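You operate a simulated robot arm through the tools that you are given. There is no shell and no other tool.

The job below is to be done with a simulated two-armed robot. You get a single attempt, and the scene is never put back.

JOB
Puff the grade 25 filter from the To do tray clean and stand it in the Ready tray.
Fine: in the filter box, hood shut; press the bellows till it shows clean; leave the hood open and the air valve shut. Set down upright: what you pick out. Where these are worked on the way, their far stop is far enough and under half their travel is too little: sliding hood.

It is judged by the outcome, as a careful person would: the job done as asked, and still so three seconds after it is handed in. It fails if anything else is knocked over, pushed out of place, dropped, spilled or broken.

ROBOT AND FRAMES
Two 7-joint arms with fingered hands on one trunk that stands fixed in place. Base frame: the origin is at the foot of the trunk, x ahead of it, y to its left, z up. Lengths are in m, angles in degrees, forces in N, time in s.
The left shoulder is at [0.045, 0.171, 1.146], the right one opposite. With the tool pointing down near the work surface each hand reaches from about 0.28 to 0.76 m from the base axis, measured 20 degrees to its own side. Payload 4 kg a hand.
The TCP of each hand is the grasp point between the finger pads, 0.026 m short of the fingertips. In the tool frame z runs along the fingers and y along their closing line. The gripper opens to 0.132 m; its body begins 0.073 m behind the TCP. The gripper is a hand of 4 fingers: y runs from the thumb to the fingers, the wrist lies at [0, 0, -0.224] in the tool frame, and closing takes about 1.5 s.
Orientation is that of the tool frame in the base frame, as [roll, pitch, yaw] about the fixed x, y, z axes, in that order (R = Rz(yaw) Ry(pitch) Rx(roll)). With the fingers straight down and closing along the base's y, the tool's x points along the base's -x, its y along +y and its z along -z.

CONTROLS
- The arms move only by the tool play_rows. It takes "left_commands", "right_commands" or both (then of equal length, played together; a hand with none holds still); each is a list of rows, each an object (a shift or turn left out is 0, a gripper value left out holds the last) with "translation": the shift along the tool's x, y, z in m, a list of three; "angular": the turn, a rotation vector about the tool's x, y, z in degrees, a list of three. In form: [{"translation": [tx, ty, tz], "angular": [wx, wy, wz]}, ...]. A call has 1 to 20 rows; each row is the pose to reach, as a shift and turn from the pose commanded when the call began, along the tool's axes at that moment. "left_grip" and "right_grip" are, for a hand that has rows, the gripper command, from -1 (fully open) to 1 (shut), values between in proportion, set as the call begins (left out, the last holds). A row lasts 0.2 s, in which the tool goes at most 0.05 m and 8.6 degrees; a call with a longer step from one row to the next is refused whole, and so is a gripper value outside its range. A pose out of reach is approached as far as the arm can. The call stops where the force on the tool passes 50 N (or 10 N more than at its start, if that is more) or the arm is blocked; 0.2 s more then pass. Each finger travels about 0.045 m/s and halts on what it meets, pressing with about 31 N; the grip force reading is that of the motor and also rises with nothing between the fingers. The clock runs only during rows and for 0.2 s after the last one: add rows that repeat a pose to give the fingers time. It gives the time, the measured TCP pose, the force on the tool (base axes), the opening and the grip force at its end, in the units of the frame above (readings bear some noise), with the torque about the TCP (base axes, N m) and any sound that the robot's microphone picked up.
- Cameras (640 x 400 px; columns grow to the right, rows downward): "scene" is now at [0.1199, 0.0405, 1.3182]; the picture's right is [0.48, -0.88, -0.00], its down [-0.52, -0.29, -0.80] and it looks along [0.70, 0.39, -0.60] (base axes); focal length 249 px, centre (320, 200). "left" rides on the left gripper at [-0.068, 0.002, -0.097] in its tool frame; the picture's right is [-0.02, -1.00, 0.00], its down [0.82, -0.02, -0.58] and it looks along [0.58, -0.01, 0.82] (tool axes); focal length 270 px, centre (320, 200). "right" rides on the right gripper at [0.068, 0.002, -0.097] in its tool frame; the picture's right is [-0.03, 1.00, 0.00], its down [-0.82, -0.02, -0.58] and it looks along [-0.58, -0.02, 0.82] (tool axes); focal length 270 px, centre (320, 200). There is no depth. A picture from a camera that has moved, and an enlarged one, comes with that camera's place and axes in the base frame and with its lens.
- grab_frame(camera): a new picture of that camera. The clock stands still meanwhile.
- move_column(by): moves the trunk up (or, below 0, down) by that many m; the arms and the scene camera ride with it, the base frame stays. It gives what a move gives, with no picture.
- curl_fingers(finger1, finger2, finger3, thumb_bend, hand): sets how far each is bent, from 0 (flat) to 1 (curled in); at 0.3 the hand is open as for a grip, at 0.7 the pads meet at the TCP. One left out holds its place. A second passes; each finger stops where it meets its share of the squeeze, and holds until it gets a number again. A gripper value or a shape takes the hand back. It gives what a move gives, with no picture; readings hold the bend of each and the force on the fingers (four entries, about 0 where the hand has none), thumb and palm.
- set_grasp(shape, hand): the hand has 4 fingers and takes this shape, open, in about a second: jaw (thumb against the fingers, like two jaws); tri (thumb and two fingers); tip (a fingertip pinch); poke (one finger out to press); point (the index stretched); flat (the hand flat); cup (the hand cupped); fist (a fist). The gripper value then closes the fingers along that shape, each until it touches; the sizes above hold for jaw. It gives what a move gives, with no picture.
- pan_tilt(pan, tilt): turns the head with the scene camera to pan (to the left, within 86 degrees either way) and tilt (down, from -29 to 69), counted from straight ahead of the robot (the tilt from the chest, where the trunk bows). It gives what a move gives.
- close_up(camera, box): a new picture of the part [left, top, right, bottom] of that camera's present view, enlarged. The clock stands still meanwhile.
- job_done(): hands the job in; it is judged then, once.

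Places have to be worked out from the pictures, the camera data and where the tool is seen. Open the grippers and draw the arms clear of the work before you hand the job in, unless the task says otherwise.

The tools are called after ">>>" as name(argument=value, ...) on one line, values as JSON. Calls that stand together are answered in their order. play_rows: Moves the arms, as the interface text tells. Its arguments: {"type":"object","properties":{"left_commands":{"type":"array"},"left_grip":{"type":"number"},"right_commands":{"type":"array"},"right_grip":{"type":"number"}},"required":[]} The other tools are called the same way: move_column (by) moves the trunk up or down; set_grasp (shape, hand) gives the hand a shape; curl_fingers (finger1, finger2, finger3, thumb_bend, hand) moves the fingers one by one; pan_tilt (pan, tilt) turns the head that bears the scene camera; grab_frame (camera) takes a picture; close_up (camera, box) takes an enlarged picture of a part of a camera's view; job_done () hands the job in.

At the start:

```text
time: 0.0
left_tool_pos: [0.4344, 0.4859, 1.1733]
left_tool_rot: [179.9, 0.0, -180.0]
left_contact_force: [0.3, 1.1, 0.2]
left_moment: [0.04, 0.03, 0.01]
left_finger_gap: 0.1318
left_finger_force: 0.1
left_shape: jaw
left_bend: [0.3, 0.3, 0.3, 0.3]
left_finger forces: [0.1, 0.0, 0.0, 0.0, 0.0, 0.0]
right_tool_pos: [0.4716, 0.0154, 1.1169]
right_tool_rot: [-179.9, -0.1, -179.9]
right_contact_force: [-0.1, -0.5, 0.3]
right_moment: [-0.01, 0.02, -0.03]
right_finger_gap: 0.132
right_finger_force: 0.1
right_shape: jaw
right_bend: [0.3, 0.3, 0.3, 0.3]
right_finger forces: [0.0, 0.0, 0.0, 0.1, 0.0, 0.1]
trunk travel left (down, up): [-0.375, 0.38]
head pan, tilt (commanded): [28.7, 36.7]
```

scene: 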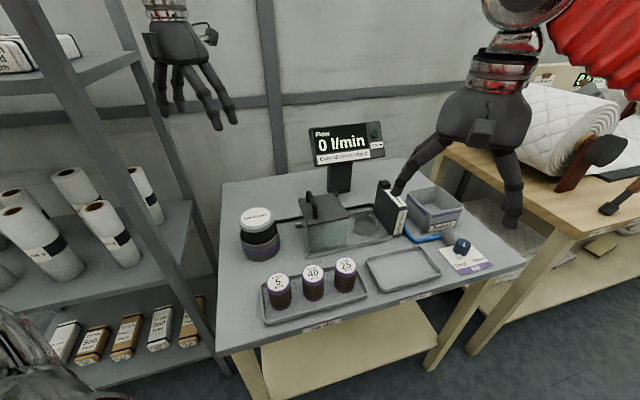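
right: 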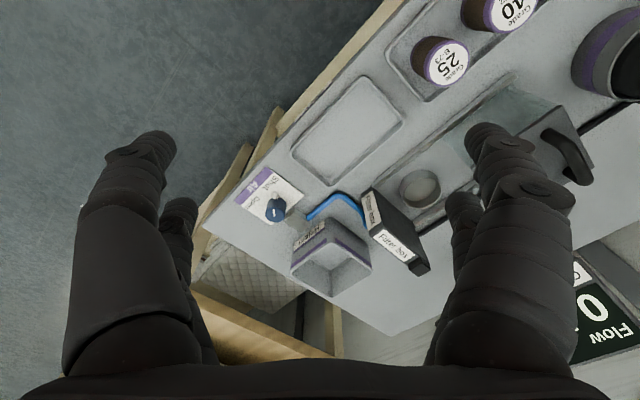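
left: 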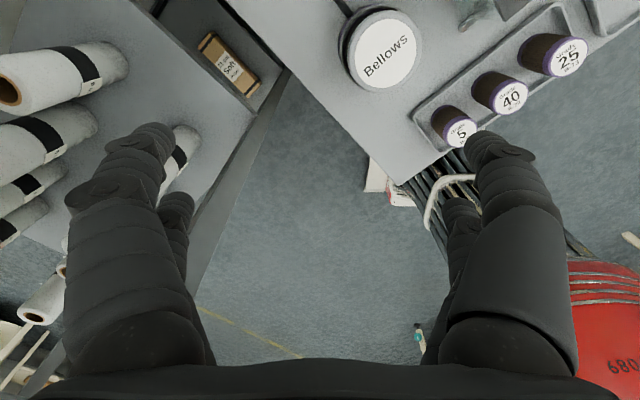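

I'll start by looking closely at the table: the filters, the box with its sliding hood, the valve, the bellows and the trays.

>>> close_up(camera="scene", box=[220, 180, 400, 330])

>>> close_up(camera="scene", box=[340, 170, 520, 300])

>>> close_up(camera="scene", box=[290, 110, 410, 200])

>>> close_up(camera="right", box=[220, 60, 460, 300])

```text
2.67 times, centred on (310, 255) of scene
camera zoom: at [0.1199, 0.0405, 1.3182], right [0.48, -0.88, 0.0], down [-0.52, -0.29, -0.8], along [0.7, 0.39, -0.6], focal length 663 px, centre (347, 53)
```

zoom: 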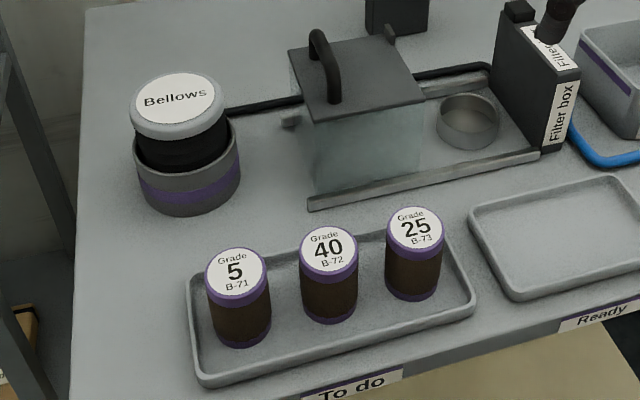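

```text
3.08 times, centred on (430, 235) of scene
camera zoom: at [0.1199, 0.0405, 1.3182], right [0.48, -0.88, 0.0], down [-0.52, -0.29, -0.8], along [0.7, 0.39, -0.6], focal length 765 px, centre (-18, 92)
```

zoom: 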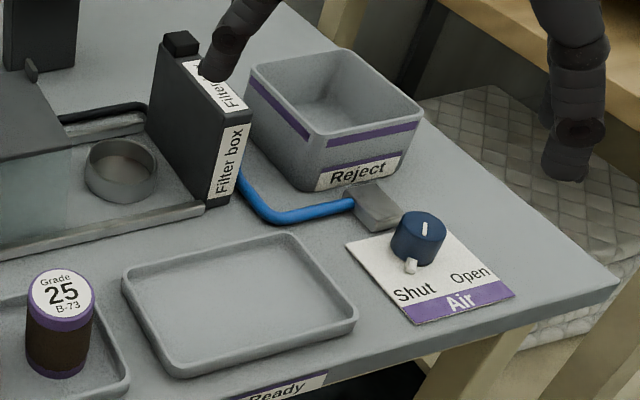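

```text
4.44 times, centred on (350, 155) of scene
camera zoom: at [0.1199, 0.0405, 1.3182], right [0.48, -0.88, 0.0], down [-0.52, -0.29, -0.8], along [0.7, 0.39, -0.6], focal length 1106 px, centre (187, 400)
```

zoom: 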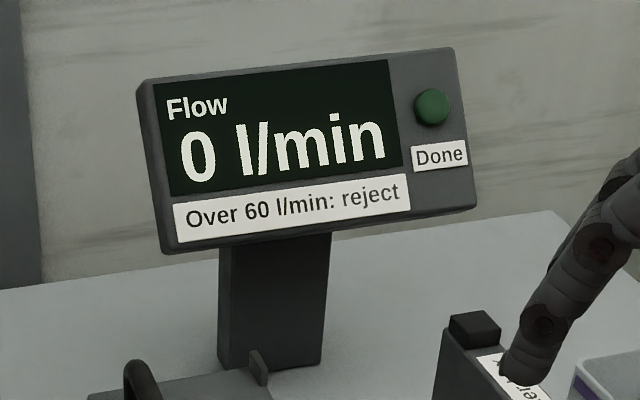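

```text
1.67 times, centred on (340, 180) of right
camera zoom: at [0.4012, 0.0175, 1.2132], right [0.02, 1.0, 0.0], down [0.82, -0.02, 0.58], along [0.58, -0.01, -0.82], focal length 450 px, centre (287, 233)
```

zoom: 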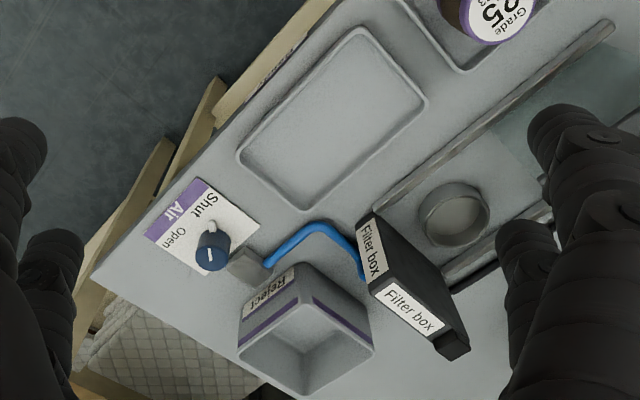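

The 25 filter stands rightmost in the To do tray, the box's hood is slid to the left, the cup is empty and the valve's peg points to Shut. I move the right hand off to the right for a free view of the table.

>>> play_rows(right_commands=[{"translation": [0.01, -0.045, 0]}, {"translation": [0.02, -0.09, 0]}, {"translation": [0.03, -0.135, -0.01]}, {"translation": [0.04, -0.18, -0.02]}, {"translation": [0.05, -0.22, -0.02]}])

>>> grab_frame(camera="scene")

>>> close_up(camera="scene", box=[290, 175, 450, 275])

>>> close_up(camera="scene", box=[220, 190, 380, 330])

>>> close_up(camera="scene", box=[400, 200, 500, 280])

>>> close_up(camera="scene", box=[120, 0, 260, 140])

```text
time: 1.2
left_tool_pos: [0.4338, 0.4857, 1.1748]
left_tool_rot: [-180.0, 0.0, -179.9]
left_contact_force: [-0.8, -0.1, -1.0]
left_moment: [0.01, 0.0, 0.0]
left_finger_gap: 0.1317
left_finger_force: 0.0
left_shape: jaw
left_bend: [0.3, 0.3, 0.3, 0.3]
left_finger forces: [0.0, 0.0, 0.1, 0.0, 0.0, 0.1]
right_tool_pos: [0.4195, -0.2053, 1.1377]
right_tool_rot: [-180.0, -0.1, 180.0]
right_contact_force: [-0.3, -0.1, 0.2]
right_moment: [-0.01, 0.02, -0.02]
right_finger_gap: 0.1318
right_finger_force: 0.0
right_shape: jaw
right_bend: [0.3, 0.3, 0.3, 0.3]
right_finger forces: [0.0, 0.0, 0.0, 0.0, 0.0, 0.0]
trunk travel left (down, up): [-0.375, 0.38]
head pan, tilt (commanded): [28.7, 36.7]
```

```text
taken
camera scene: at [0.1191, 0.0395, 1.3184], right [0.48, -0.88, 0.0], down [-0.52, -0.29, -0.8], along [0.7, 0.39, -0.6], focal length 249 px, centre (320, 200)
```

scene: 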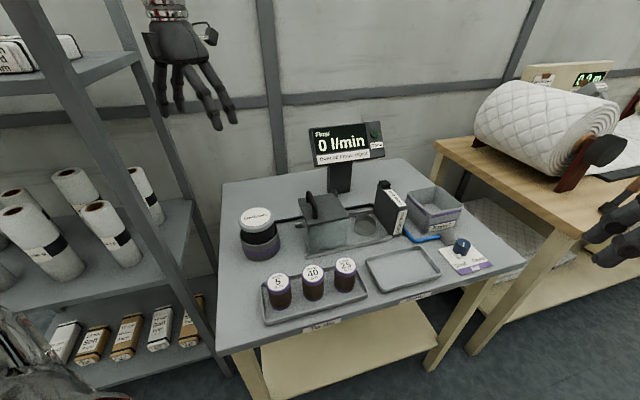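

```text
4.00 times, centred on (370, 225) of scene
camera zoom: at [0.1191, 0.0395, 1.3184], right [0.48, -0.88, 0.0], down [-0.52, -0.29, -0.8], along [0.7, 0.39, -0.6], focal length 995 px, centre (120, 100)
```

zoom: 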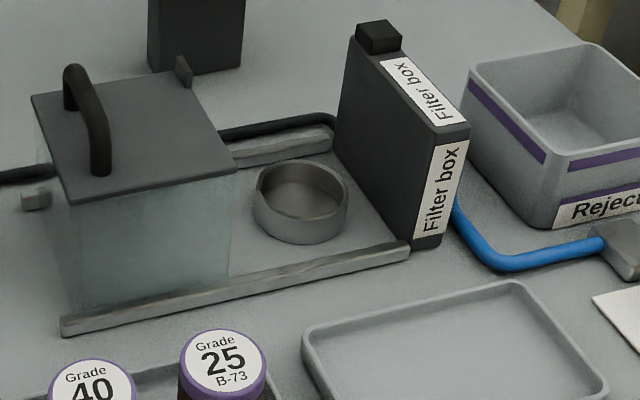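

```text
2.86 times, centred on (300, 260) of scene
camera zoom: at [0.1191, 0.0395, 1.3184], right [0.48, -0.88, 0.0], down [-0.52, -0.29, -0.8], along [0.7, 0.39, -0.6], focal length 711 px, centre (377, 29)
```

zoom: 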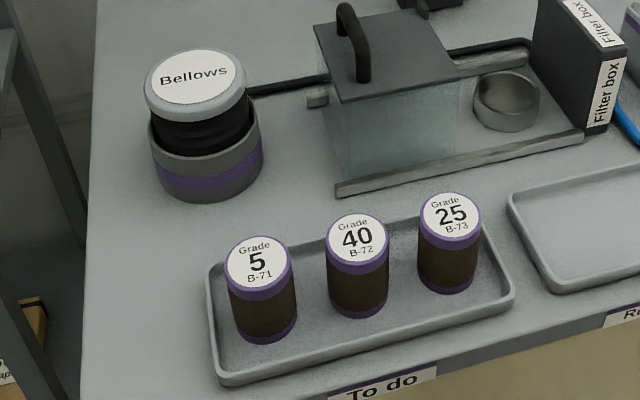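

```text
5.00 times, centred on (450, 240) of scene
camera zoom: at [0.1191, 0.0395, 1.3184], right [0.48, -0.88, 0.0], down [-0.52, -0.29, -0.8], along [0.7, 0.39, -0.6], focal length 1244 px, centre (-330, 0)
```

zoom: 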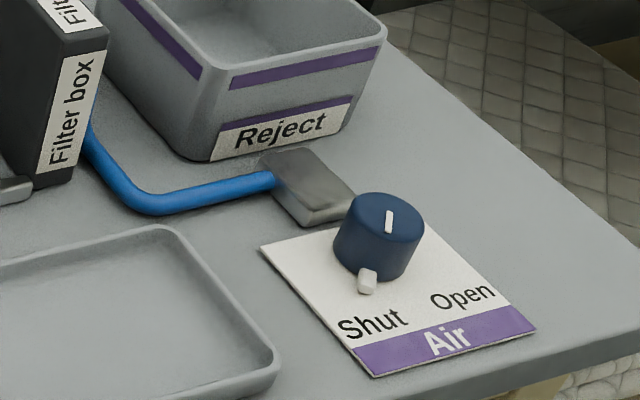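

```text
2.86 times, centred on (190, 70) of scene
camera zoom: at [0.1191, 0.0395, 1.3184], right [0.48, -0.88, 0.0], down [-0.52, -0.29, -0.8], along [0.7, 0.39, -0.6], focal length 711 px, centre (691, 571)
```

zoom: 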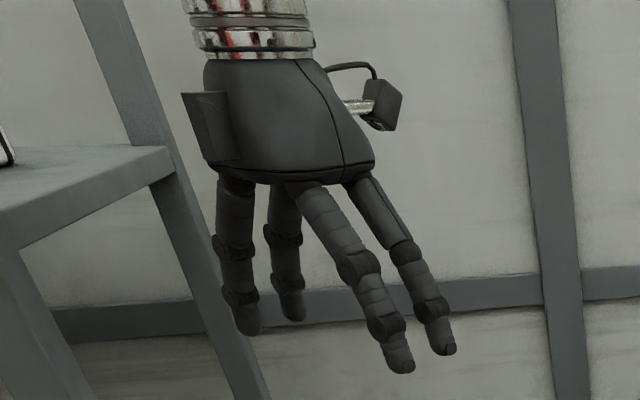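

I want to know the hand's geometry before choosing a grip, so I try the "tri" shape on the left hand and look at it from both cameras.

>>> set_grasp(hand="left", shape="tri")

>>> grab_frame(camera="left")

>>> close_up(camera="scene", box=[120, 0, 260, 140])

>>> set_grasp(hand="left", shape="tip")

>>> grab_frame(camera="left")

>>> close_up(camera="scene", box=[120, 0, 260, 140])

```text
time: 2.1
left_tool_pos: [0.4347, 0.4853, 1.1755]
left_tool_rot: [-179.9, 0.0, -179.9]
left_contact_force: [0.9, 0.5, 0.5]
left_moment: [-0.01, -0.02, 0.01]
left_finger_gap: 0.132
left_finger_force: 0.2
left_shape: tri
left_bend: [0.3, 0.3, 0.3, 0.3]
left_finger forces: [0.1, 0.0, 0.0, 0.0, 0.0, 0.0]
right_tool_pos: [0.421, -0.2038, 1.1389]
right_tool_rot: [180.0, 0.0, -179.9]
right_contact_force: [-0.6, 0.4, 0.3]
right_moment: [-0.02, 0.05, 0.0]
right_finger_gap: 0.1319
right_finger_force: 0.0
right_shape: jaw
right_bend: [0.3, 0.3, 0.3, 0.3]
right_finger forces: [0.1, 0.0, 0.0, 0.0, 0.1, 0.1]
trunk travel left (down, up): [-0.375, 0.38]
head pan, tilt (commanded): [28.7, 36.7]
```

```text
taken
camera left: at [0.5025, 0.487, 1.2716], right [0.03, -1.0, 0.0], down [-0.82, -0.02, 0.58], along [-0.58, -0.02, -0.82], focal length 270 px, centre (320, 200)
```

left: 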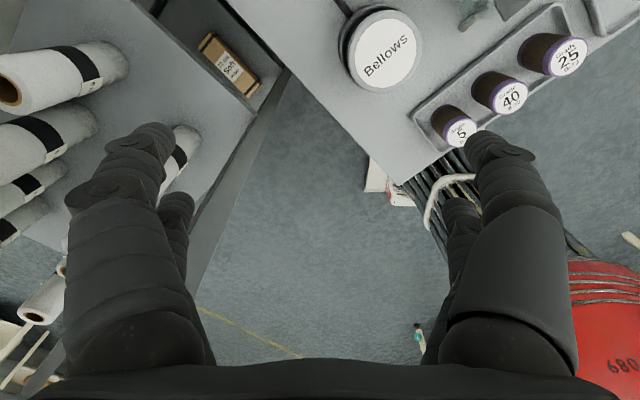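

```text
2.86 times, centred on (190, 70) of scene
camera zoom: at [0.1197, 0.0406, 1.3182], right [0.48, -0.88, 0.0], down [-0.52, -0.29, -0.8], along [0.7, 0.39, -0.6], focal length 711 px, centre (691, 571)
```

zoom: 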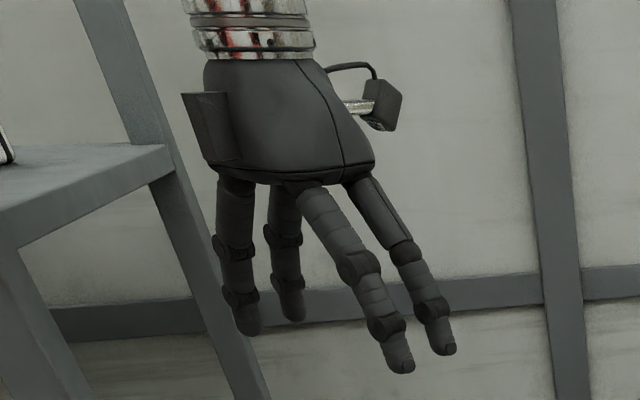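

```text
time: 3.0
left_tool_pos: [0.4348, 0.4872, 1.1745]
left_tool_rot: [180.0, 0.0, -179.9]
left_contact_force: [-0.4, 0.2, 0.3]
left_moment: [0.02, 0.05, 0.01]
left_finger_gap: 0.132
left_finger_force: 0.0
left_shape: tip
left_bend: [0.3, 0.3, 0.3, 0.3]
left_finger forces: [0.0, 0.0, 0.1, 0.0, 0.0, 0.0]
right_tool_pos: [0.4207, -0.2044, 1.1392]
right_tool_rot: [180.0, 0.1, -179.8]
right_contact_force: [0.3, -1.5, -0.8]
right_moment: [0.0, 0.02, 0.0]
right_finger_gap: 0.132
right_finger_force: 0.2
right_shape: jaw
right_bend: [0.3, 0.3, 0.3, 0.3]
right_finger forces: [0.1, 0.1, 0.1, 0.0, 0.1, 0.0]
trunk travel left (down, up): [-0.375, 0.38]
head pan, tilt (commanded): [28.7, 36.7]
```

```text
taken
camera left: at [0.5026, 0.4869, 1.2716], right [0.03, -1.0, 0.0], down [-0.82, -0.02, 0.58], along [-0.58, -0.02, -0.82], focal length 270 px, centre (320, 200)
```

left: 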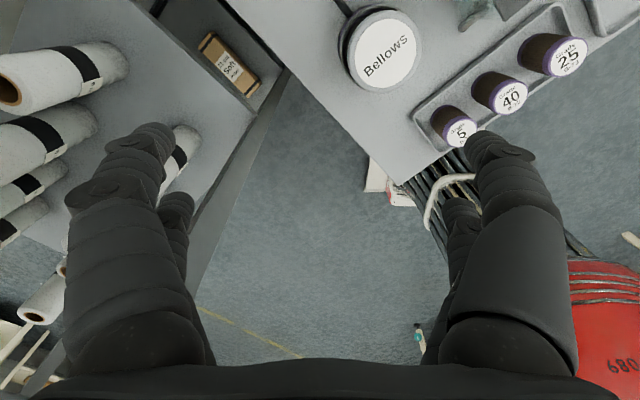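

```text
2.86 times, centred on (190, 70) of scene
camera zoom: at [0.1198, 0.0405, 1.3182], right [0.48, -0.88, 0.0], down [-0.52, -0.29, -0.8], along [0.7, 0.38, -0.6], focal length 711 px, centre (691, 571)
```

zoom: 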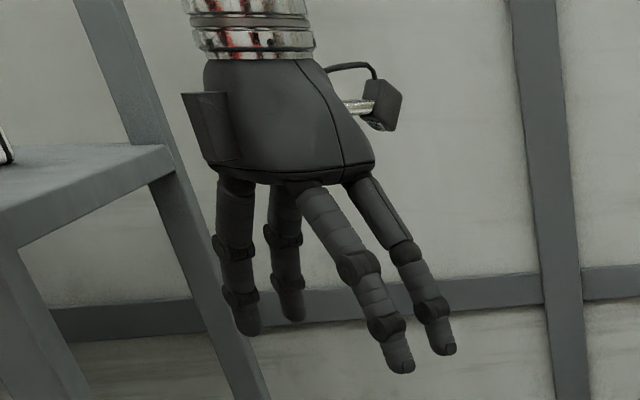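

All open shapes look the same: two digits on each side. I close the hand in the jaw shape to see how the digits meet.

>>> set_grasp(hand="left", shape="jaw")

>>> play_rows(left_commands=[{"translation": [0, 0, 0]}, {"translation": [0, 0, 0]}, {"translation": [0, 0, 0]}, {"translation": [0, 0, 0]}, {"translation": [0, 0, 0]}, {"translation": [0, 0, 0]}, {"translation": [0, 0, 0]}, {"translation": [0, 0, 0]}], left_grip=0.4)

>>> grab_frame(camera="left")

>>> close_up(camera="scene", box=[120, 0, 260, 140])

```text
time: 3.9
left_tool_pos: [0.4345, 0.4866, 1.1747]
left_tool_rot: [179.9, 0.0, 180.0]
left_contact_force: [0.2, 0.0, 0.2]
left_moment: [0.0, 0.02, -0.01]
left_finger_gap: 0.132
left_finger_force: 0.0
left_shape: jaw
left_bend: [0.3, 0.3, 0.3, 0.3]
left_finger forces: [0.0, 0.0, 0.0, 0.1, 0.0, 0.0]
right_tool_pos: [0.4203, -0.2028, 1.1382]
right_tool_rot: [180.0, 0.0, 180.0]
right_contact_force: [0.3, -0.4, 0.6]
right_moment: [0.0, 0.0, -0.05]
right_finger_gap: 0.1318
right_finger_force: 0.0
right_shape: jaw
right_bend: [0.3, 0.3, 0.3, 0.3]
right_finger forces: [0.1, 0.0, 0.0, 0.0, 0.0, 0.1]
trunk travel left (down, up): [-0.375, 0.38]
head pan, tilt (commanded): [28.7, 36.7]
```

```text
time: 5.7
left_tool_pos: [0.4349, 0.4863, 1.1747]
left_tool_rot: [-180.0, 0.0, -179.9]
left_contact_force: [-0.8, -0.1, -0.2]
left_moment: [0.02, -0.02, 0.0]
left_finger_gap: 0.04
left_finger_force: 0.1
left_shape: jaw
left_bend: [0.73, 0.73, 0.73, 0.7]
left_finger forces: [0.1, 0.0, 0.0, 0.0, 0.0, 0.0]
right_tool_pos: [0.42, -0.2041, 1.1382]
right_tool_rot: [179.9, 0.0, -179.9]
right_contact_force: [-0.4, 0.0, 0.2]
right_moment: [0.0, -0.01, 0.02]
right_finger_gap: 0.1318
right_finger_force: 0.1
right_shape: jaw
right_bend: [0.3, 0.3, 0.3, 0.3]
right_finger forces: [0.1, 0.0, 0.1, 0.1, 0.0, 0.0]
trunk travel left (down, up): [-0.375, 0.38]
head pan, tilt (commanded): [28.7, 36.7]
```

```text
taken
camera left: at [0.5026, 0.4869, 1.2716], right [0.03, -1.0, 0.0], down [-0.82, -0.02, 0.58], along [-0.58, -0.02, -0.82], focal length 270 px, centre (320, 200)
```

left: 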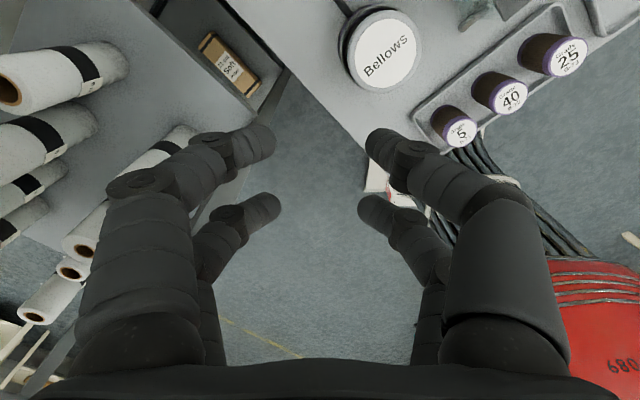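

```text
2.86 times, centred on (190, 70) of scene
camera zoom: at [0.1198, 0.0405, 1.3182], right [0.48, -0.88, 0.0], down [-0.52, -0.29, -0.8], along [0.7, 0.39, -0.6], focal length 711 px, centre (691, 571)
```

zoom: 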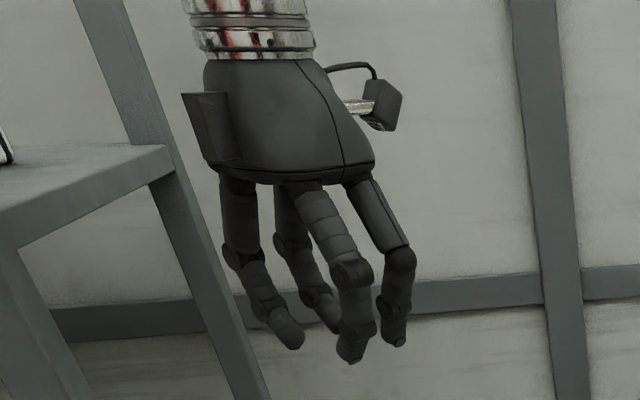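

The digits form two opposed pairs about 0.035 m apart, which will cradle a 0.047 m filter. I take the left hand over to the right of the cup, turned 45° to match the table, for a better second view.

>>> play_rows(left_commands=[{"translation": [-0.017, -0.041, 0.0], "angular": [0, 0, 4.5]}, {"translation": [-0.034, -0.082, 0.0], "angular": [0, 0, 9]}, {"translation": [-0.051, -0.123, 0.0], "angular": [0, 0, 13.5]}, {"translation": [-0.068, -0.164, 0.0], "angular": [0, 0, 18]}, {"translation": [-0.085, -0.205, 0.0], "angular": [0, 0, 22.5]}, {"translation": [-0.102, -0.246, 0.0], "angular": [0, 0, 27]}, {"translation": [-0.119, -0.287, 0.0], "angular": [0, 0, 31.5]}, {"translation": [-0.136, -0.328, 0.01], "angular": [0, 0, 36]}, {"translation": [-0.153, -0.369, 0.02], "angular": [0, 0, 40.5]}, {"translation": [-0.166, -0.406, 0.02], "angular": [0, 0, 45]}], left_grip=-1)

>>> grab_frame(camera="left")

>>> grab_frame(camera="scene")

```text
time: 7.9
left_tool_pos: [0.5554, 0.1925, 1.1432]
left_tool_rot: [-180.0, -0.1, 136.9]
left_contact_force: [-0.6, -0.1, 0.0]
left_moment: [-0.01, 0.02, 0.0]
left_finger_gap: 0.1317
left_finger_force: 0.1
left_shape: jaw
left_bend: [0.3, 0.3, 0.3, 0.3]
left_finger forces: [0.0, 0.0, 0.0, 0.0, 0.0, 0.0]
left hand out of reach, approached as far as the arm can: row 7, 8, 9, 10
right_tool_pos: [0.4206, -0.204, 1.1393]
right_tool_rot: [-180.0, -0.2, -179.9]
right_contact_force: [-0.1, 0.3, -0.2]
right_moment: [-0.02, 0.02, 0.0]
right_finger_gap: 0.1319
right_finger_force: 0.0
right_shape: jaw
right_bend: [0.3, 0.3, 0.3, 0.3]
right_finger forces: [0.0, 0.1, 0.1, 0.0, 0.0, 0.0]
trunk travel left (down, up): [-0.375, 0.38]
head pan, tilt (commanded): [28.7, 36.7]
```

```text
taken
camera left: at [0.606, 0.146, 1.2405], right [-0.66, -0.75, 0.0], down [-0.61, 0.54, 0.58], along [-0.43, 0.38, -0.82], focal length 270 px, centre (320, 200)
```

left: 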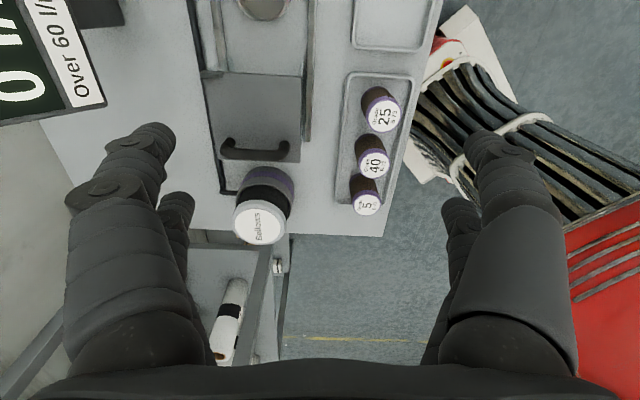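

```text
taken
camera scene: at [0.1204, 0.041, 1.3182], right [0.48, -0.88, 0.0], down [-0.53, -0.29, -0.8], along [0.7, 0.38, -0.6], focal length 249 px, centre (320, 200)
```

scene: 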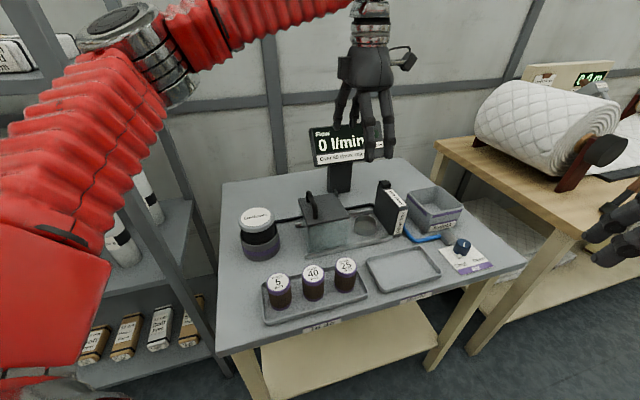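

The hand stopped short of the commanded spot, so I send a zero row to learn which pose the next call is counted from.

>>> play_rows(left_commands=[{"translation": [0.03, -0.01, 0.03]}])

>>> close_up(camera="left", box=[180, 0, 440, 260])

```text
time: 8.3
left_tool_pos: [0.5241, 0.2069, 1.1145]
left_tool_rot: [-180.0, 0.0, 135.0]
left_contact_force: [-0.8, 0.7, 0.1]
left_moment: [0.0, -0.02, 0.03]
left_finger_gap: 0.1318
left_finger_force: 0.0
left_shape: jaw
left_bend: [0.3, 0.3, 0.3, 0.3]
left_finger forces: [0.0, 0.0, 0.1, 0.1, 0.1, 0.0]
right_tool_pos: [0.4196, -0.2024, 1.1398]
right_tool_rot: [-179.9, 0.2, -179.9]
right_contact_force: [-0.4, -0.7, -0.2]
right_moment: [-0.02, 0.01, 0.03]
right_finger_gap: 0.1321
right_finger_force: 0.0
right_shape: jaw
right_bend: [0.3, 0.3, 0.3, 0.3]
right_finger forces: [0.1, 0.0, 0.1, 0.1, 0.0, 0.1]
trunk travel left (down, up): [-0.375, 0.38]
head pan, tilt (commanded): [28.7, 36.7]
```

```text
1.54 times, centred on (310, 130) of left
camera zoom: at [0.5743, 0.1577, 1.2125], right [-0.69, -0.73, 0.0], down [-0.59, 0.56, 0.58], along [-0.42, 0.4, -0.82], focal length 416 px, centre (335, 308)
```

zoom: 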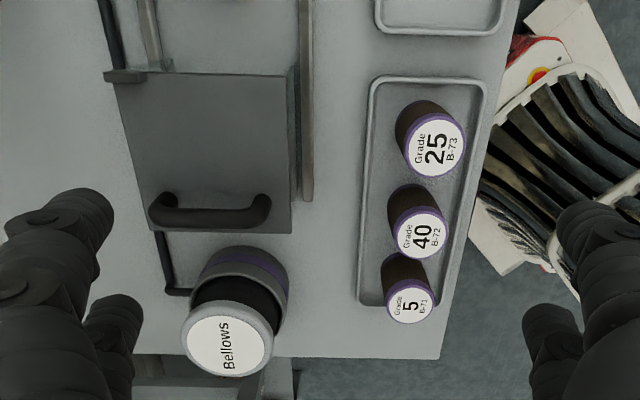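

The hand now matches the table's angle (yaw 135), and the filter's top comes out at about (0.458, 0.161, 0.865). I half close the fingers and come down above it.

>>> play_rows(left_commands=[{"translation": [0.003, -0.016, 0.03]}, {"translation": [0.006, -0.032, 0.06]}, {"translation": [0.009, -0.048, 0.09]}, {"translation": [0.012, -0.064, 0.12]}, {"translation": [0.0142, -0.0792, 0.15]}, {"translation": [0.0142, -0.0792, 0.15]}], left_grip=-0.35)

>>> grab_frame(camera="left")

>>> grab_frame(camera="scene")

>>> close_up(camera="scene", box=[260, 140, 440, 320])

>>> grab_frame(camera="right")

```text
time: 9.7
left_tool_pos: [0.4603, 0.1604, 0.9699]
left_tool_rot: [180.0, 0.1, 135.0]
left_contact_force: [-0.8, -0.6, 0.3]
left_moment: [0.02, 0.01, -0.01]
left_finger_gap: 0.0897
left_finger_force: 0.1
left_shape: jaw
left_bend: [0.69, 0.69, 0.69, 0.61]
left_finger forces: [0.0, 0.0, 0.0, 0.0, 0.1, 0.0]
right_tool_pos: [0.4205, -0.2037, 1.1389]
right_tool_rot: [-179.9, 0.0, -179.9]
right_contact_force: [0.6, 0.6, 0.1]
right_moment: [0.0, 0.02, -0.01]
right_finger_gap: 0.1322
right_finger_force: 0.1
right_shape: jaw
right_bend: [0.3, 0.3, 0.3, 0.3]
right_finger forces: [0.1, 0.1, 0.0, 0.2, 0.1, 0.0]
trunk travel left (down, up): [-0.375, 0.38]
head pan, tilt (commanded): [28.7, 36.7]
```

```text
taken
camera left: at [0.5095, 0.1117, 1.0659], right [-0.69, -0.73, 0.0], down [-0.59, 0.56, 0.58], along [-0.42, 0.4, -0.82], focal length 270 px, centre (320, 200)
```

left: 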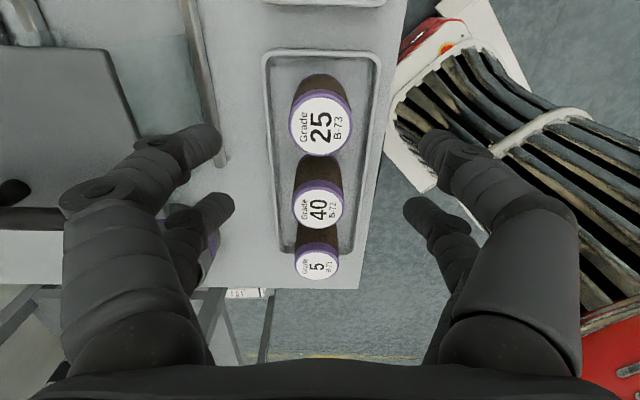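

```text
taken
camera scene: at [0.1197, 0.0405, 1.3183], right [0.48, -0.88, 0.0], down [-0.52, -0.29, -0.8], along [0.7, 0.39, -0.6], focal length 249 px, centre (320, 200)
```

scene: 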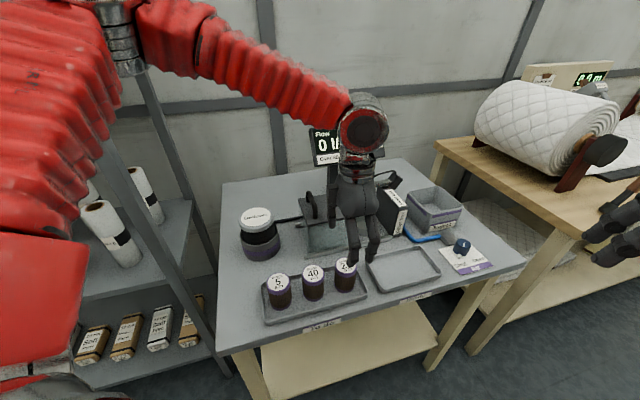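

```text
2.22 times, centred on (350, 230) of scene
camera zoom: at [0.1197, 0.0405, 1.3183], right [0.48, -0.88, 0.0], down [-0.52, -0.29, -0.8], along [0.7, 0.39, -0.6], focal length 553 px, centre (253, 133)
```

zoom: 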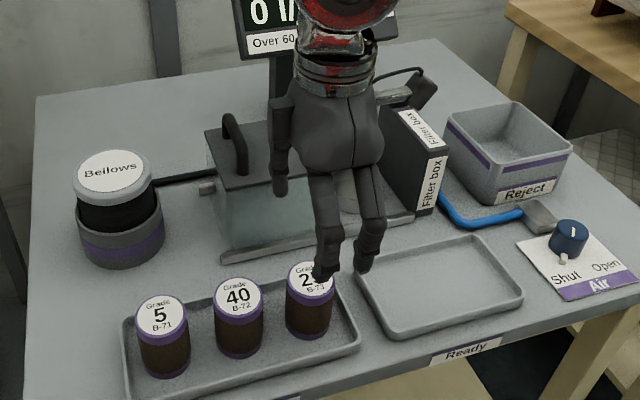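

```text
taken
camera right: at [0.3506, -0.2022, 1.2349], right [0.02, 1.0, 0.0], down [0.82, -0.02, 0.58], along [0.58, -0.01, -0.82], focal length 270 px, centre (320, 200)
```

right: 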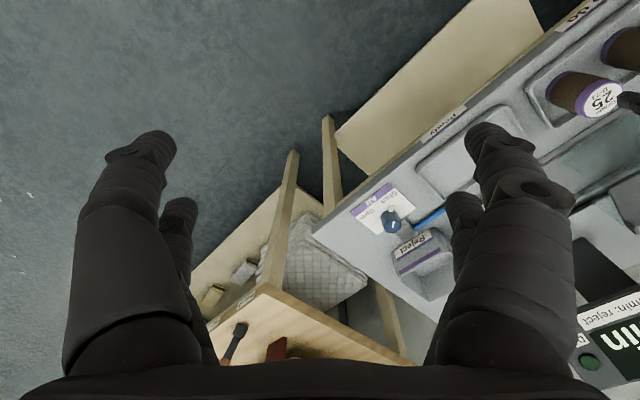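

The hand is centred over the 25 filter (top about 0.865, neighbour 0.078 m away). I let it settle with a null row and read the pose again before going down.

>>> play_rows(left_commands=[{"translation": [0, 0, 0]}, {"translation": [0, 0, 0]}])

```text
time: 10.3
left_tool_pos: [0.4596, 0.1605, 0.9688]
left_tool_rot: [-180.0, 0.0, 135.0]
left_contact_force: [0.0, 0.1, -0.4]
left_moment: [0.0, -0.03, 0.0]
left_finger_gap: 0.0896
left_finger_force: 0.0
left_shape: jaw
left_bend: [0.69, 0.69, 0.69, 0.61]
left_finger forces: [0.1, 0.0, 0.0, 0.1, 0.0, 0.0]
right_tool_pos: [0.4214, -0.2044, 1.1385]
right_tool_rot: [179.9, 0.0, -179.9]
right_contact_force: [-0.2, -0.5, -0.2]
right_moment: [0.02, -0.02, -0.01]
right_finger_gap: 0.1318
right_finger_force: 0.1
right_shape: jaw
right_bend: [0.3, 0.3, 0.3, 0.3]
right_finger forces: [0.0, 0.1, 0.1, 0.0, 0.0, 0.0]
trunk travel left (down, up): [-0.375, 0.38]
head pan, tilt (commanded): [28.7, 36.7]
```

Settled at (0.460, 0.1605, 0.969). I go straight down to about z 0.857, checking for contact.

>>> play_rows(left_commands=[{"translation": [0.0005, 0, 0.03]}, {"translation": [0.001, -0.0005, 0.06]}, {"translation": [0.0015, -0.0008, 0.085]}, {"translation": [0.0015, -0.0008, 0.1]}, {"translation": [0.0015, -0.0008, 0.111]}, {"translation": [0.0015, -0.0008, 0.111]}])

>>> grab_frame(camera="left")

>>> close_up(camera="scene", box=[260, 180, 420, 320])

```text
time: 11.7
left_tool_pos: [0.4608, 0.1592, 0.8574]
left_tool_rot: [-180.0, 0.0, 135.2]
left_contact_force: [0.2, 1.2, -0.8]
left_moment: [0.01, -0.01, 0.01]
left_finger_gap: 0.0897
left_finger_force: 0.0
left_shape: jaw
left_bend: [0.69, 0.69, 0.69, 0.61]
left_finger forces: [0.0, 0.0, 0.0, 0.1, 0.0, 0.0]
right_tool_pos: [0.4212, -0.2052, 1.1392]
right_tool_rot: [-180.0, 0.1, -179.9]
right_contact_force: [0.1, -0.3, -0.2]
right_moment: [-0.01, -0.01, -0.02]
right_finger_gap: 0.1322
right_finger_force: 0.1
right_shape: jaw
right_bend: [0.3, 0.3, 0.3, 0.3]
right_finger forces: [0.0, 0.0, 0.1, 0.1, 0.0, 0.0]
trunk travel left (down, up): [-0.375, 0.38]
head pan, tilt (commanded): [28.7, 36.7]
```

```text
taken
camera left: at [0.5097, 0.1106, 0.9537], right [-0.69, -0.73, 0.0], down [-0.59, 0.56, 0.58], along [-0.42, 0.4, -0.82], focal length 270 px, centre (320, 200)
```

left: 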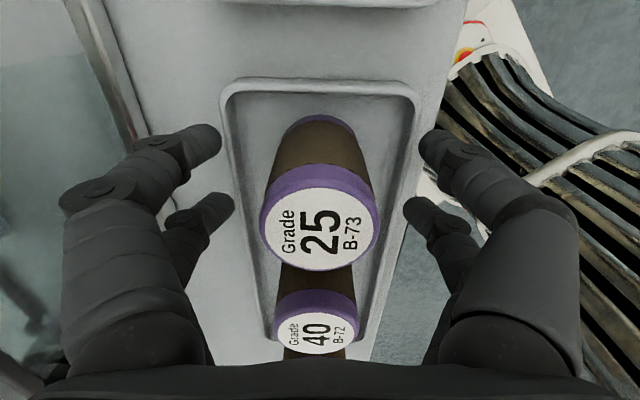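

```text
2.86 times, centred on (340, 250) of scene
camera zoom: at [0.1199, 0.0404, 1.3183], right [0.48, -0.88, 0.0], down [-0.52, -0.29, -0.8], along [0.7, 0.39, -0.6], focal length 711 px, centre (263, 57)
```

zoom: 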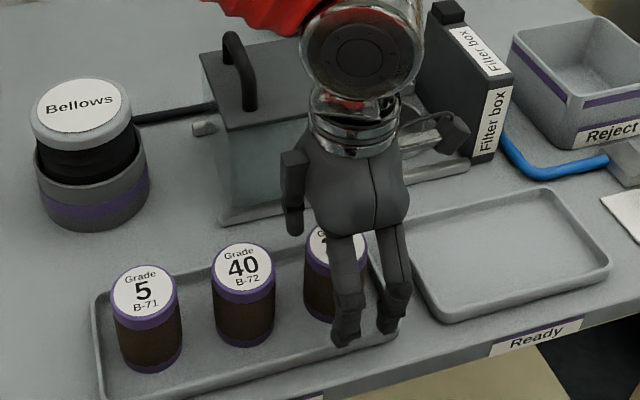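

The view shows the fingers straddling the filter symmetrically, and its top lies about 0.019 m above the TCP. I rise 0.010 m so the tips will stay above the cup's rim later, then close.

>>> play_rows(left_commands=[{"translation": [0, 0, -0.01]}, {"translation": [0, 0, -0.01]}])

>>> play_rows(left_commands=[{"translation": [0, 0, 0]}, {"translation": [0, 0, 0]}, {"translation": [0, 0, 0]}, {"translation": [0, 0, 0]}, {"translation": [0, 0, 0]}, {"translation": [0, 0, 0]}, {"translation": [0, 0, 0]}, {"translation": [0, 0, 0]}], left_grip=1)

>>> grab_frame(camera="left")

>>> close_up(camera="scene", box=[300, 200, 420, 310])

```text
time: 12.3
left_tool_pos: [0.4603, 0.1602, 0.8664]
left_tool_rot: [-180.0, -0.1, 135.0]
left_contact_force: [-0.3, 0.1, -0.9]
left_moment: [0.01, -0.03, 0.01]
left_finger_gap: 0.0892
left_finger_force: 0.1
left_shape: jaw
left_bend: [0.69, 0.69, 0.69, 0.61]
left_finger forces: [0.0, 0.0, 0.0, 0.0, 0.2, 0.0]
right_tool_pos: [0.4212, -0.2045, 1.1384]
right_tool_rot: [180.0, -0.1, -179.7]
right_contact_force: [-0.2, 0.4, 0.2]
right_moment: [-0.03, -0.02, -0.02]
right_finger_gap: 0.1321
right_finger_force: 0.1
right_shape: jaw
right_bend: [0.3, 0.3, 0.3, 0.3]
right_finger forces: [0.1, 0.1, 0.0, 0.0, 0.0, 0.0]
trunk travel left (down, up): [-0.375, 0.38]
head pan, tilt (commanded): [28.7, 36.7]
```

```text
time: 14.1
left_tool_pos: [0.461, 0.1594, 0.8666]
left_tool_rot: [-180.0, 0.0, 135.2]
left_contact_force: [-0.1, 0.7, 0.3]
left_moment: [-0.02, 0.05, -0.01]
left_finger_gap: 0.0251
left_finger_force: 31.0
left_shape: jaw
left_bend: [0.73, 0.74, 0.73, 0.7]
left_finger forces: [28.0, 30.3, 28.7, 0.0, 24.3, 0.0]
right_tool_pos: [0.4199, -0.2041, 1.1374]
right_tool_rot: [179.9, -0.2, -179.9]
right_contact_force: [-0.2, 0.1, 0.4]
right_moment: [-0.02, 0.0, 0.02]
right_finger_gap: 0.1318
right_finger_force: 0.0
right_shape: jaw
right_bend: [0.3, 0.3, 0.3, 0.3]
right_finger forces: [0.0, 0.0, 0.0, 0.0, 0.0, 0.0]
trunk travel left (down, up): [-0.375, 0.38]
head pan, tilt (commanded): [28.7, 36.7]
```

```text
taken
camera left: at [0.5101, 0.1109, 0.9638], right [-0.69, -0.73, 0.0], down [-0.59, 0.56, 0.58], along [-0.42, 0.4, -0.82], focal length 270 px, centre (320, 200)
```

left: 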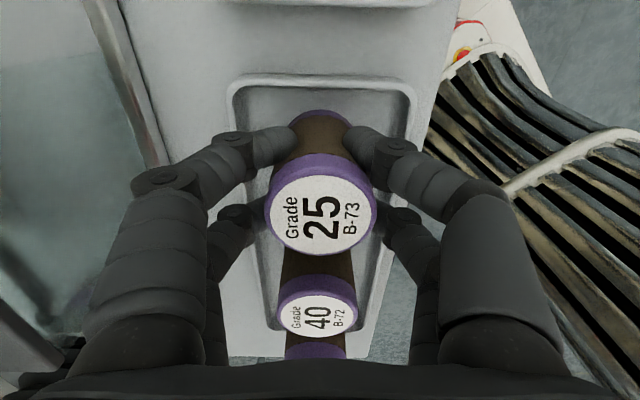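

```text
3.64 times, centred on (360, 255) of scene
camera zoom: at [0.1201, 0.0405, 1.3182], right [0.48, -0.88, 0.0], down [-0.53, -0.29, -0.8], along [0.7, 0.39, -0.6], focal length 904 px, centre (174, 0)
```

zoom: 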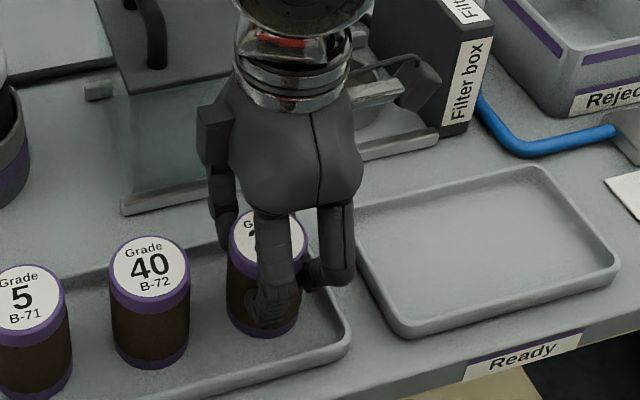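

The filter is held (about 28 N per digit, centred in the cradle). I lift it straight up and check that nothing else came along.

>>> play_rows(left_commands=[{"translation": [0, 0, -0.02]}, {"translation": [0, 0, -0.045]}, {"translation": [0, 0, -0.07]}, {"translation": [0, 0, -0.095]}, {"translation": [0, 0, -0.12]}, {"translation": [0, 0, -0.12]}])

>>> grab_frame(camera="left")

>>> grab_frame(camera="scene")

```text
time: 15.5
left_tool_pos: [0.4606, 0.1618, 0.9881]
left_tool_rot: [-179.8, 0.0, 135.0]
left_contact_force: [0.4, 0.5, -1.4]
left_moment: [0.0, 0.01, 0.0]
left_finger_gap: 0.0254
left_finger_force: 31.3
left_shape: jaw
left_bend: [0.73, 0.74, 0.73, 0.7]
left_finger forces: [29.3, 31.0, 29.2, 0.0, 24.7, 0.0]
right_tool_pos: [0.422, -0.2042, 1.1384]
right_tool_rot: [180.0, -0.1, -179.9]
right_contact_force: [0.6, 0.6, -0.1]
right_moment: [0.01, 0.0, -0.01]
right_finger_gap: 0.1319
right_finger_force: 0.0
right_shape: jaw
right_bend: [0.3, 0.3, 0.3, 0.3]
right_finger forces: [0.0, 0.1, 0.1, 0.0, 0.0, 0.1]
trunk travel left (down, up): [-0.375, 0.38]
head pan, tilt (commanded): [28.7, 36.7]
```

```text
taken
camera left: at [0.5098, 0.114, 1.0844], right [-0.69, -0.73, 0.0], down [-0.59, 0.56, 0.58], along [-0.42, 0.4, -0.82], focal length 270 px, centre (320, 200)
```

left: 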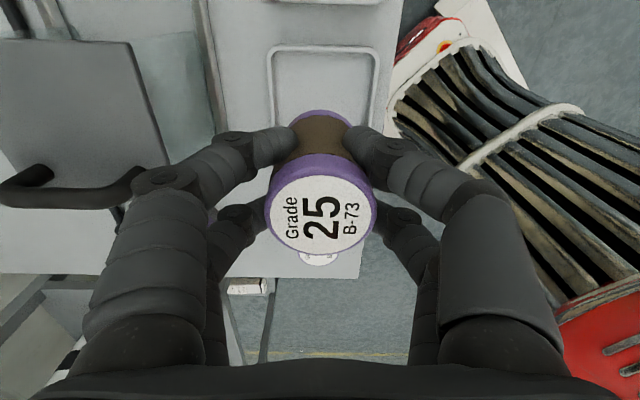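

```text
taken
camera scene: at [0.1204, 0.0405, 1.3181], right [0.48, -0.88, 0.0], down [-0.53, -0.29, -0.8], along [0.7, 0.38, -0.6], focal length 249 px, centre (320, 200)
```

scene: 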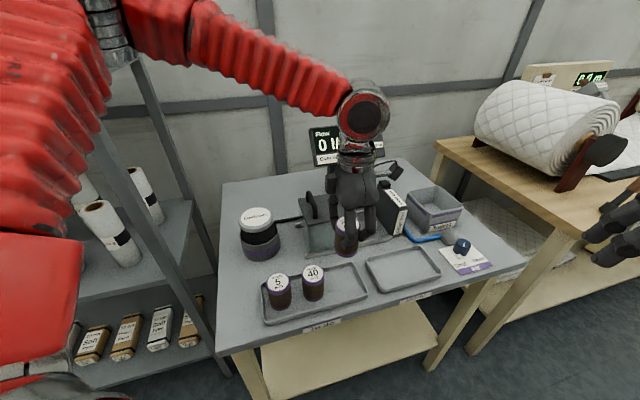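

The filter is up and upright, and the other two are untouched. I move it around the hood: first along the table to the right, then forward toward the cup, stopping short to look.

>>> play_rows(left_commands=[{"translation": [-0.03, 0, 0]}, {"translation": [-0.06, 0, 0]}, {"translation": [-0.09, 0, 0]}, {"translation": [-0.115, 0, 0]}, {"translation": [-0.118, 0.03, 0]}, {"translation": [-0.118, 0.06, 0]}, {"translation": [-0.118, 0.08, 0]}, {"translation": [-0.118, 0.08, 0]}])

>>> grab_frame(camera="left")

>>> close_up(camera="scene", box=[280, 140, 460, 280])

```text
time: 17.3
left_tool_pos: [0.5667, 0.1725, 0.9903]
left_tool_rot: [-180.0, 0.1, 135.2]
left_contact_force: [-0.4, -0.2, -1.1]
left_moment: [-0.02, -0.01, -0.01]
left_finger_gap: 0.025
left_finger_force: 30.7
left_shape: jaw
left_bend: [0.73, 0.74, 0.73, 0.7]
left_finger forces: [29.4, 31.2, 30.2, 0.1, 24.8, 0.0]
left hand out of reach, approached as far as the arm can: row 2, 3, 4, 5, 6, 7, 8
right_tool_pos: [0.4202, -0.204, 1.1382]
right_tool_rot: [179.9, -0.2, -180.0]
right_contact_force: [0.5, 0.2, -0.4]
right_moment: [0.03, 0.02, -0.01]
right_finger_gap: 0.1321
right_finger_force: 0.0
right_shape: jaw
right_bend: [0.3, 0.3, 0.3, 0.3]
right_finger forces: [0.1, 0.0, 0.1, 0.1, 0.0, 0.0]
trunk travel left (down, up): [-0.375, 0.38]
head pan, tilt (commanded): [28.7, 36.7]
```

```text
taken
camera left: at [0.6152, 0.1233, 1.0871], right [-0.69, -0.73, 0.0], down [-0.59, 0.56, 0.58], along [-0.42, 0.4, -0.82], focal length 270 px, centre (320, 200)
```

left: 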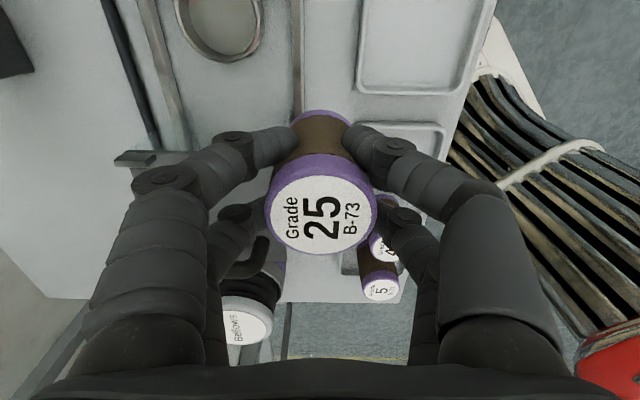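

```text
2.86 times, centred on (370, 210) of scene
camera zoom: at [0.1201, 0.0404, 1.3182], right [0.48, -0.88, 0.0], down [-0.53, -0.29, -0.8], along [0.7, 0.39, -0.6], focal length 711 px, centre (177, 171)
```

zoom: 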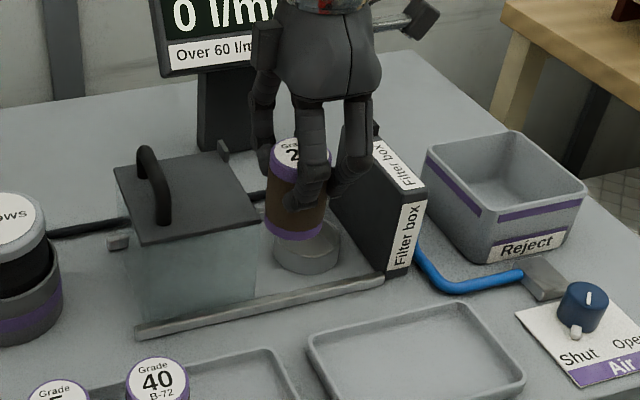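

The arm cannot go further right at this wrist angle, but the cup (about x 0.66, y 0.183) may still be reachable. I try to move over it at this height.

>>> play_rows(left_commands=[{"translation": [-0.015, 0.018, 0]}, {"translation": [-0.03, 0.036, 0]}, {"translation": [-0.045, 0.054, 0]}, {"translation": [-0.0583, 0.0732, 0]}, {"translation": [-0.0583, 0.0732, 0]}])

>>> grab_frame(camera="left")

>>> close_up(camera="scene", box=[280, 140, 460, 280])

```text
time: 18.5
left_tool_pos: [0.6087, 0.2198, 0.9923]
left_tool_rot: [180.0, 0.0, 135.1]
left_contact_force: [0.1, 0.2, -1.2]
left_moment: [0.01, 0.0, 0.0]
left_finger_gap: 0.0249
left_finger_force: 30.8
left_shape: jaw
left_bend: [0.73, 0.74, 0.73, 0.7]
left_finger forces: [29.5, 31.2, 30.6, 0.0, 24.7, 0.1]
left hand out of reach, approached as far as the arm can: row 1, 2, 3, 4, 5
right_tool_pos: [0.4208, -0.204, 1.1383]
right_tool_rot: [180.0, 0.0, -179.9]
right_contact_force: [0.5, 0.9, -0.1]
right_moment: [0.0, -0.03, 0.01]
right_finger_gap: 0.1319
right_finger_force: 0.0
right_shape: jaw
right_bend: [0.3, 0.3, 0.3, 0.3]
right_finger forces: [0.0, 0.1, 0.1, 0.1, 0.1, 0.0]
trunk travel left (down, up): [-0.375, 0.38]
head pan, tilt (commanded): [28.7, 36.7]
```

```text
taken
camera left: at [0.6582, 0.1717, 1.0893], right [-0.69, -0.73, 0.0], down [-0.59, 0.56, 0.58], along [-0.42, 0.4, -0.82], focal length 270 px, centre (320, 200)
```

left: 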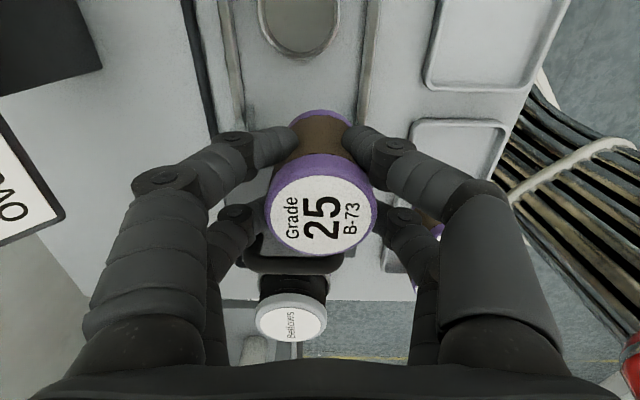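

```text
2.86 times, centred on (370, 210) of scene
camera zoom: at [0.12, 0.0402, 1.3182], right [0.48, -0.88, 0.0], down [-0.52, -0.29, -0.8], along [0.7, 0.39, -0.6], focal length 711 px, centre (177, 171)
```

zoom: 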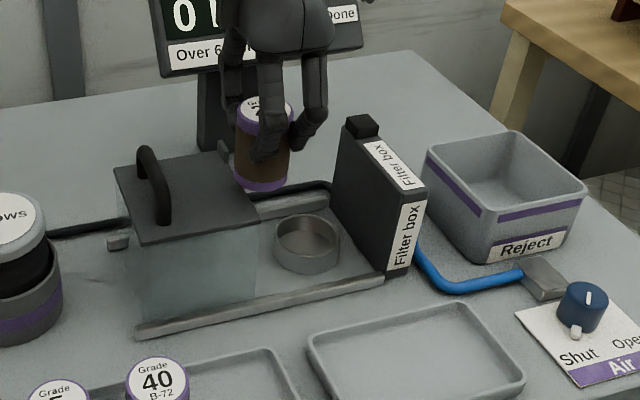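

The arm slid along its limit to (0.609, 0.220). I try turning the wrist back toward yaw 180 while heading for the cup, to see whether that frees the reach.

>>> play_rows(left_commands=[{"translation": [0, 0, 0], "angular": [0, 0, -7.5]}, {"translation": [0, 0, 0], "angular": [0, 0, -15]}, {"translation": [0, 0, 0], "angular": [0, 0, -22.5]}, {"translation": [0, 0, 0], "angular": [0, 0, -30]}, {"translation": [0, 0, 0], "angular": [0, 0, -37.5]}, {"translation": [0, 0, 0], "angular": [0, 0, -45]}, {"translation": [-0.0322, 0.0053, 0], "angular": [0, 0, -45]}, {"translation": [-0.0644, 0.0106, 0], "angular": [0, 0, -45]}, {"translation": [-0.0644, 0.0106, 0], "angular": [0, 0, -45]}])

>>> grab_frame(camera="left")

>>> grab_frame(camera="scene")

```text
time: 20.5
left_tool_pos: [0.6098, 0.2215, 0.9989]
left_tool_rot: [180.0, 0.0, -179.9]
left_contact_force: [0.0, 0.0, -0.5]
left_moment: [-0.02, -0.02, -0.02]
left_finger_gap: 0.0246
left_finger_force: 30.8
left_shape: jaw
left_bend: [0.73, 0.74, 0.73, 0.7]
left_finger forces: [29.5, 31.4, 30.7, 0.0, 24.6, 0.0]
left hand out of reach, approached as far as the arm can: row 7, 8, 9
right_tool_pos: [0.421, -0.2036, 1.1378]
right_tool_rot: [180.0, -0.2, -179.9]
right_contact_force: [-0.2, 0.6, -0.4]
right_moment: [0.02, -0.04, 0.0]
right_finger_gap: 0.1322
right_finger_force: 0.0
right_shape: jaw
right_bend: [0.3, 0.3, 0.3, 0.3]
right_finger forces: [0.0, 0.0, 0.0, 0.1, 0.1, 0.0]
trunk travel left (down, up): [-0.375, 0.38]
head pan, tilt (commanded): [28.7, 36.7]
```

```text
taken
camera left: at [0.6779, 0.2213, 1.0961], right [0.03, -1.0, 0.0], down [-0.82, -0.02, 0.58], along [-0.58, -0.02, -0.82], focal length 270 px, centre (320, 200)
```

left: 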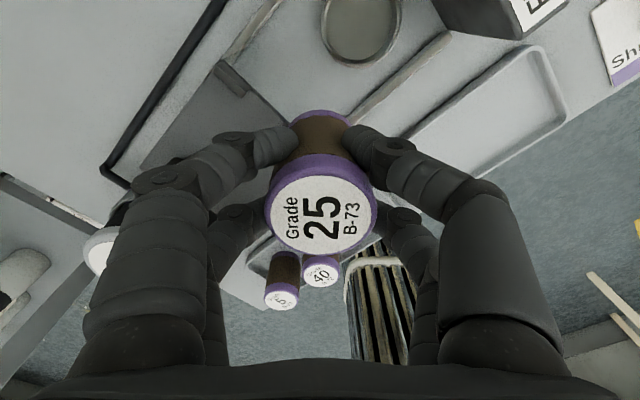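

```text
taken
camera scene: at [0.1201, 0.0404, 1.3182], right [0.48, -0.88, 0.0], down [-0.53, -0.29, -0.8], along [0.7, 0.39, -0.6], focal length 249 px, centre (320, 200)
```

scene: 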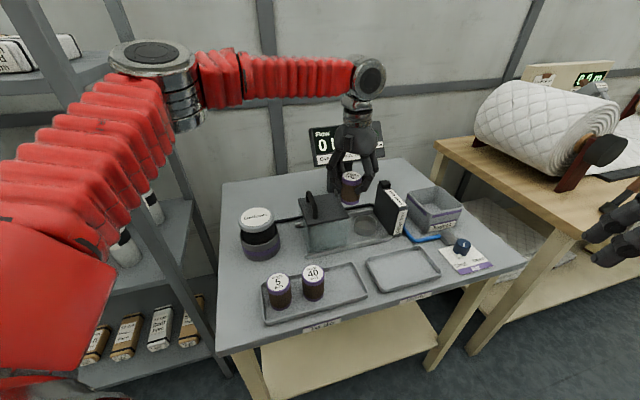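

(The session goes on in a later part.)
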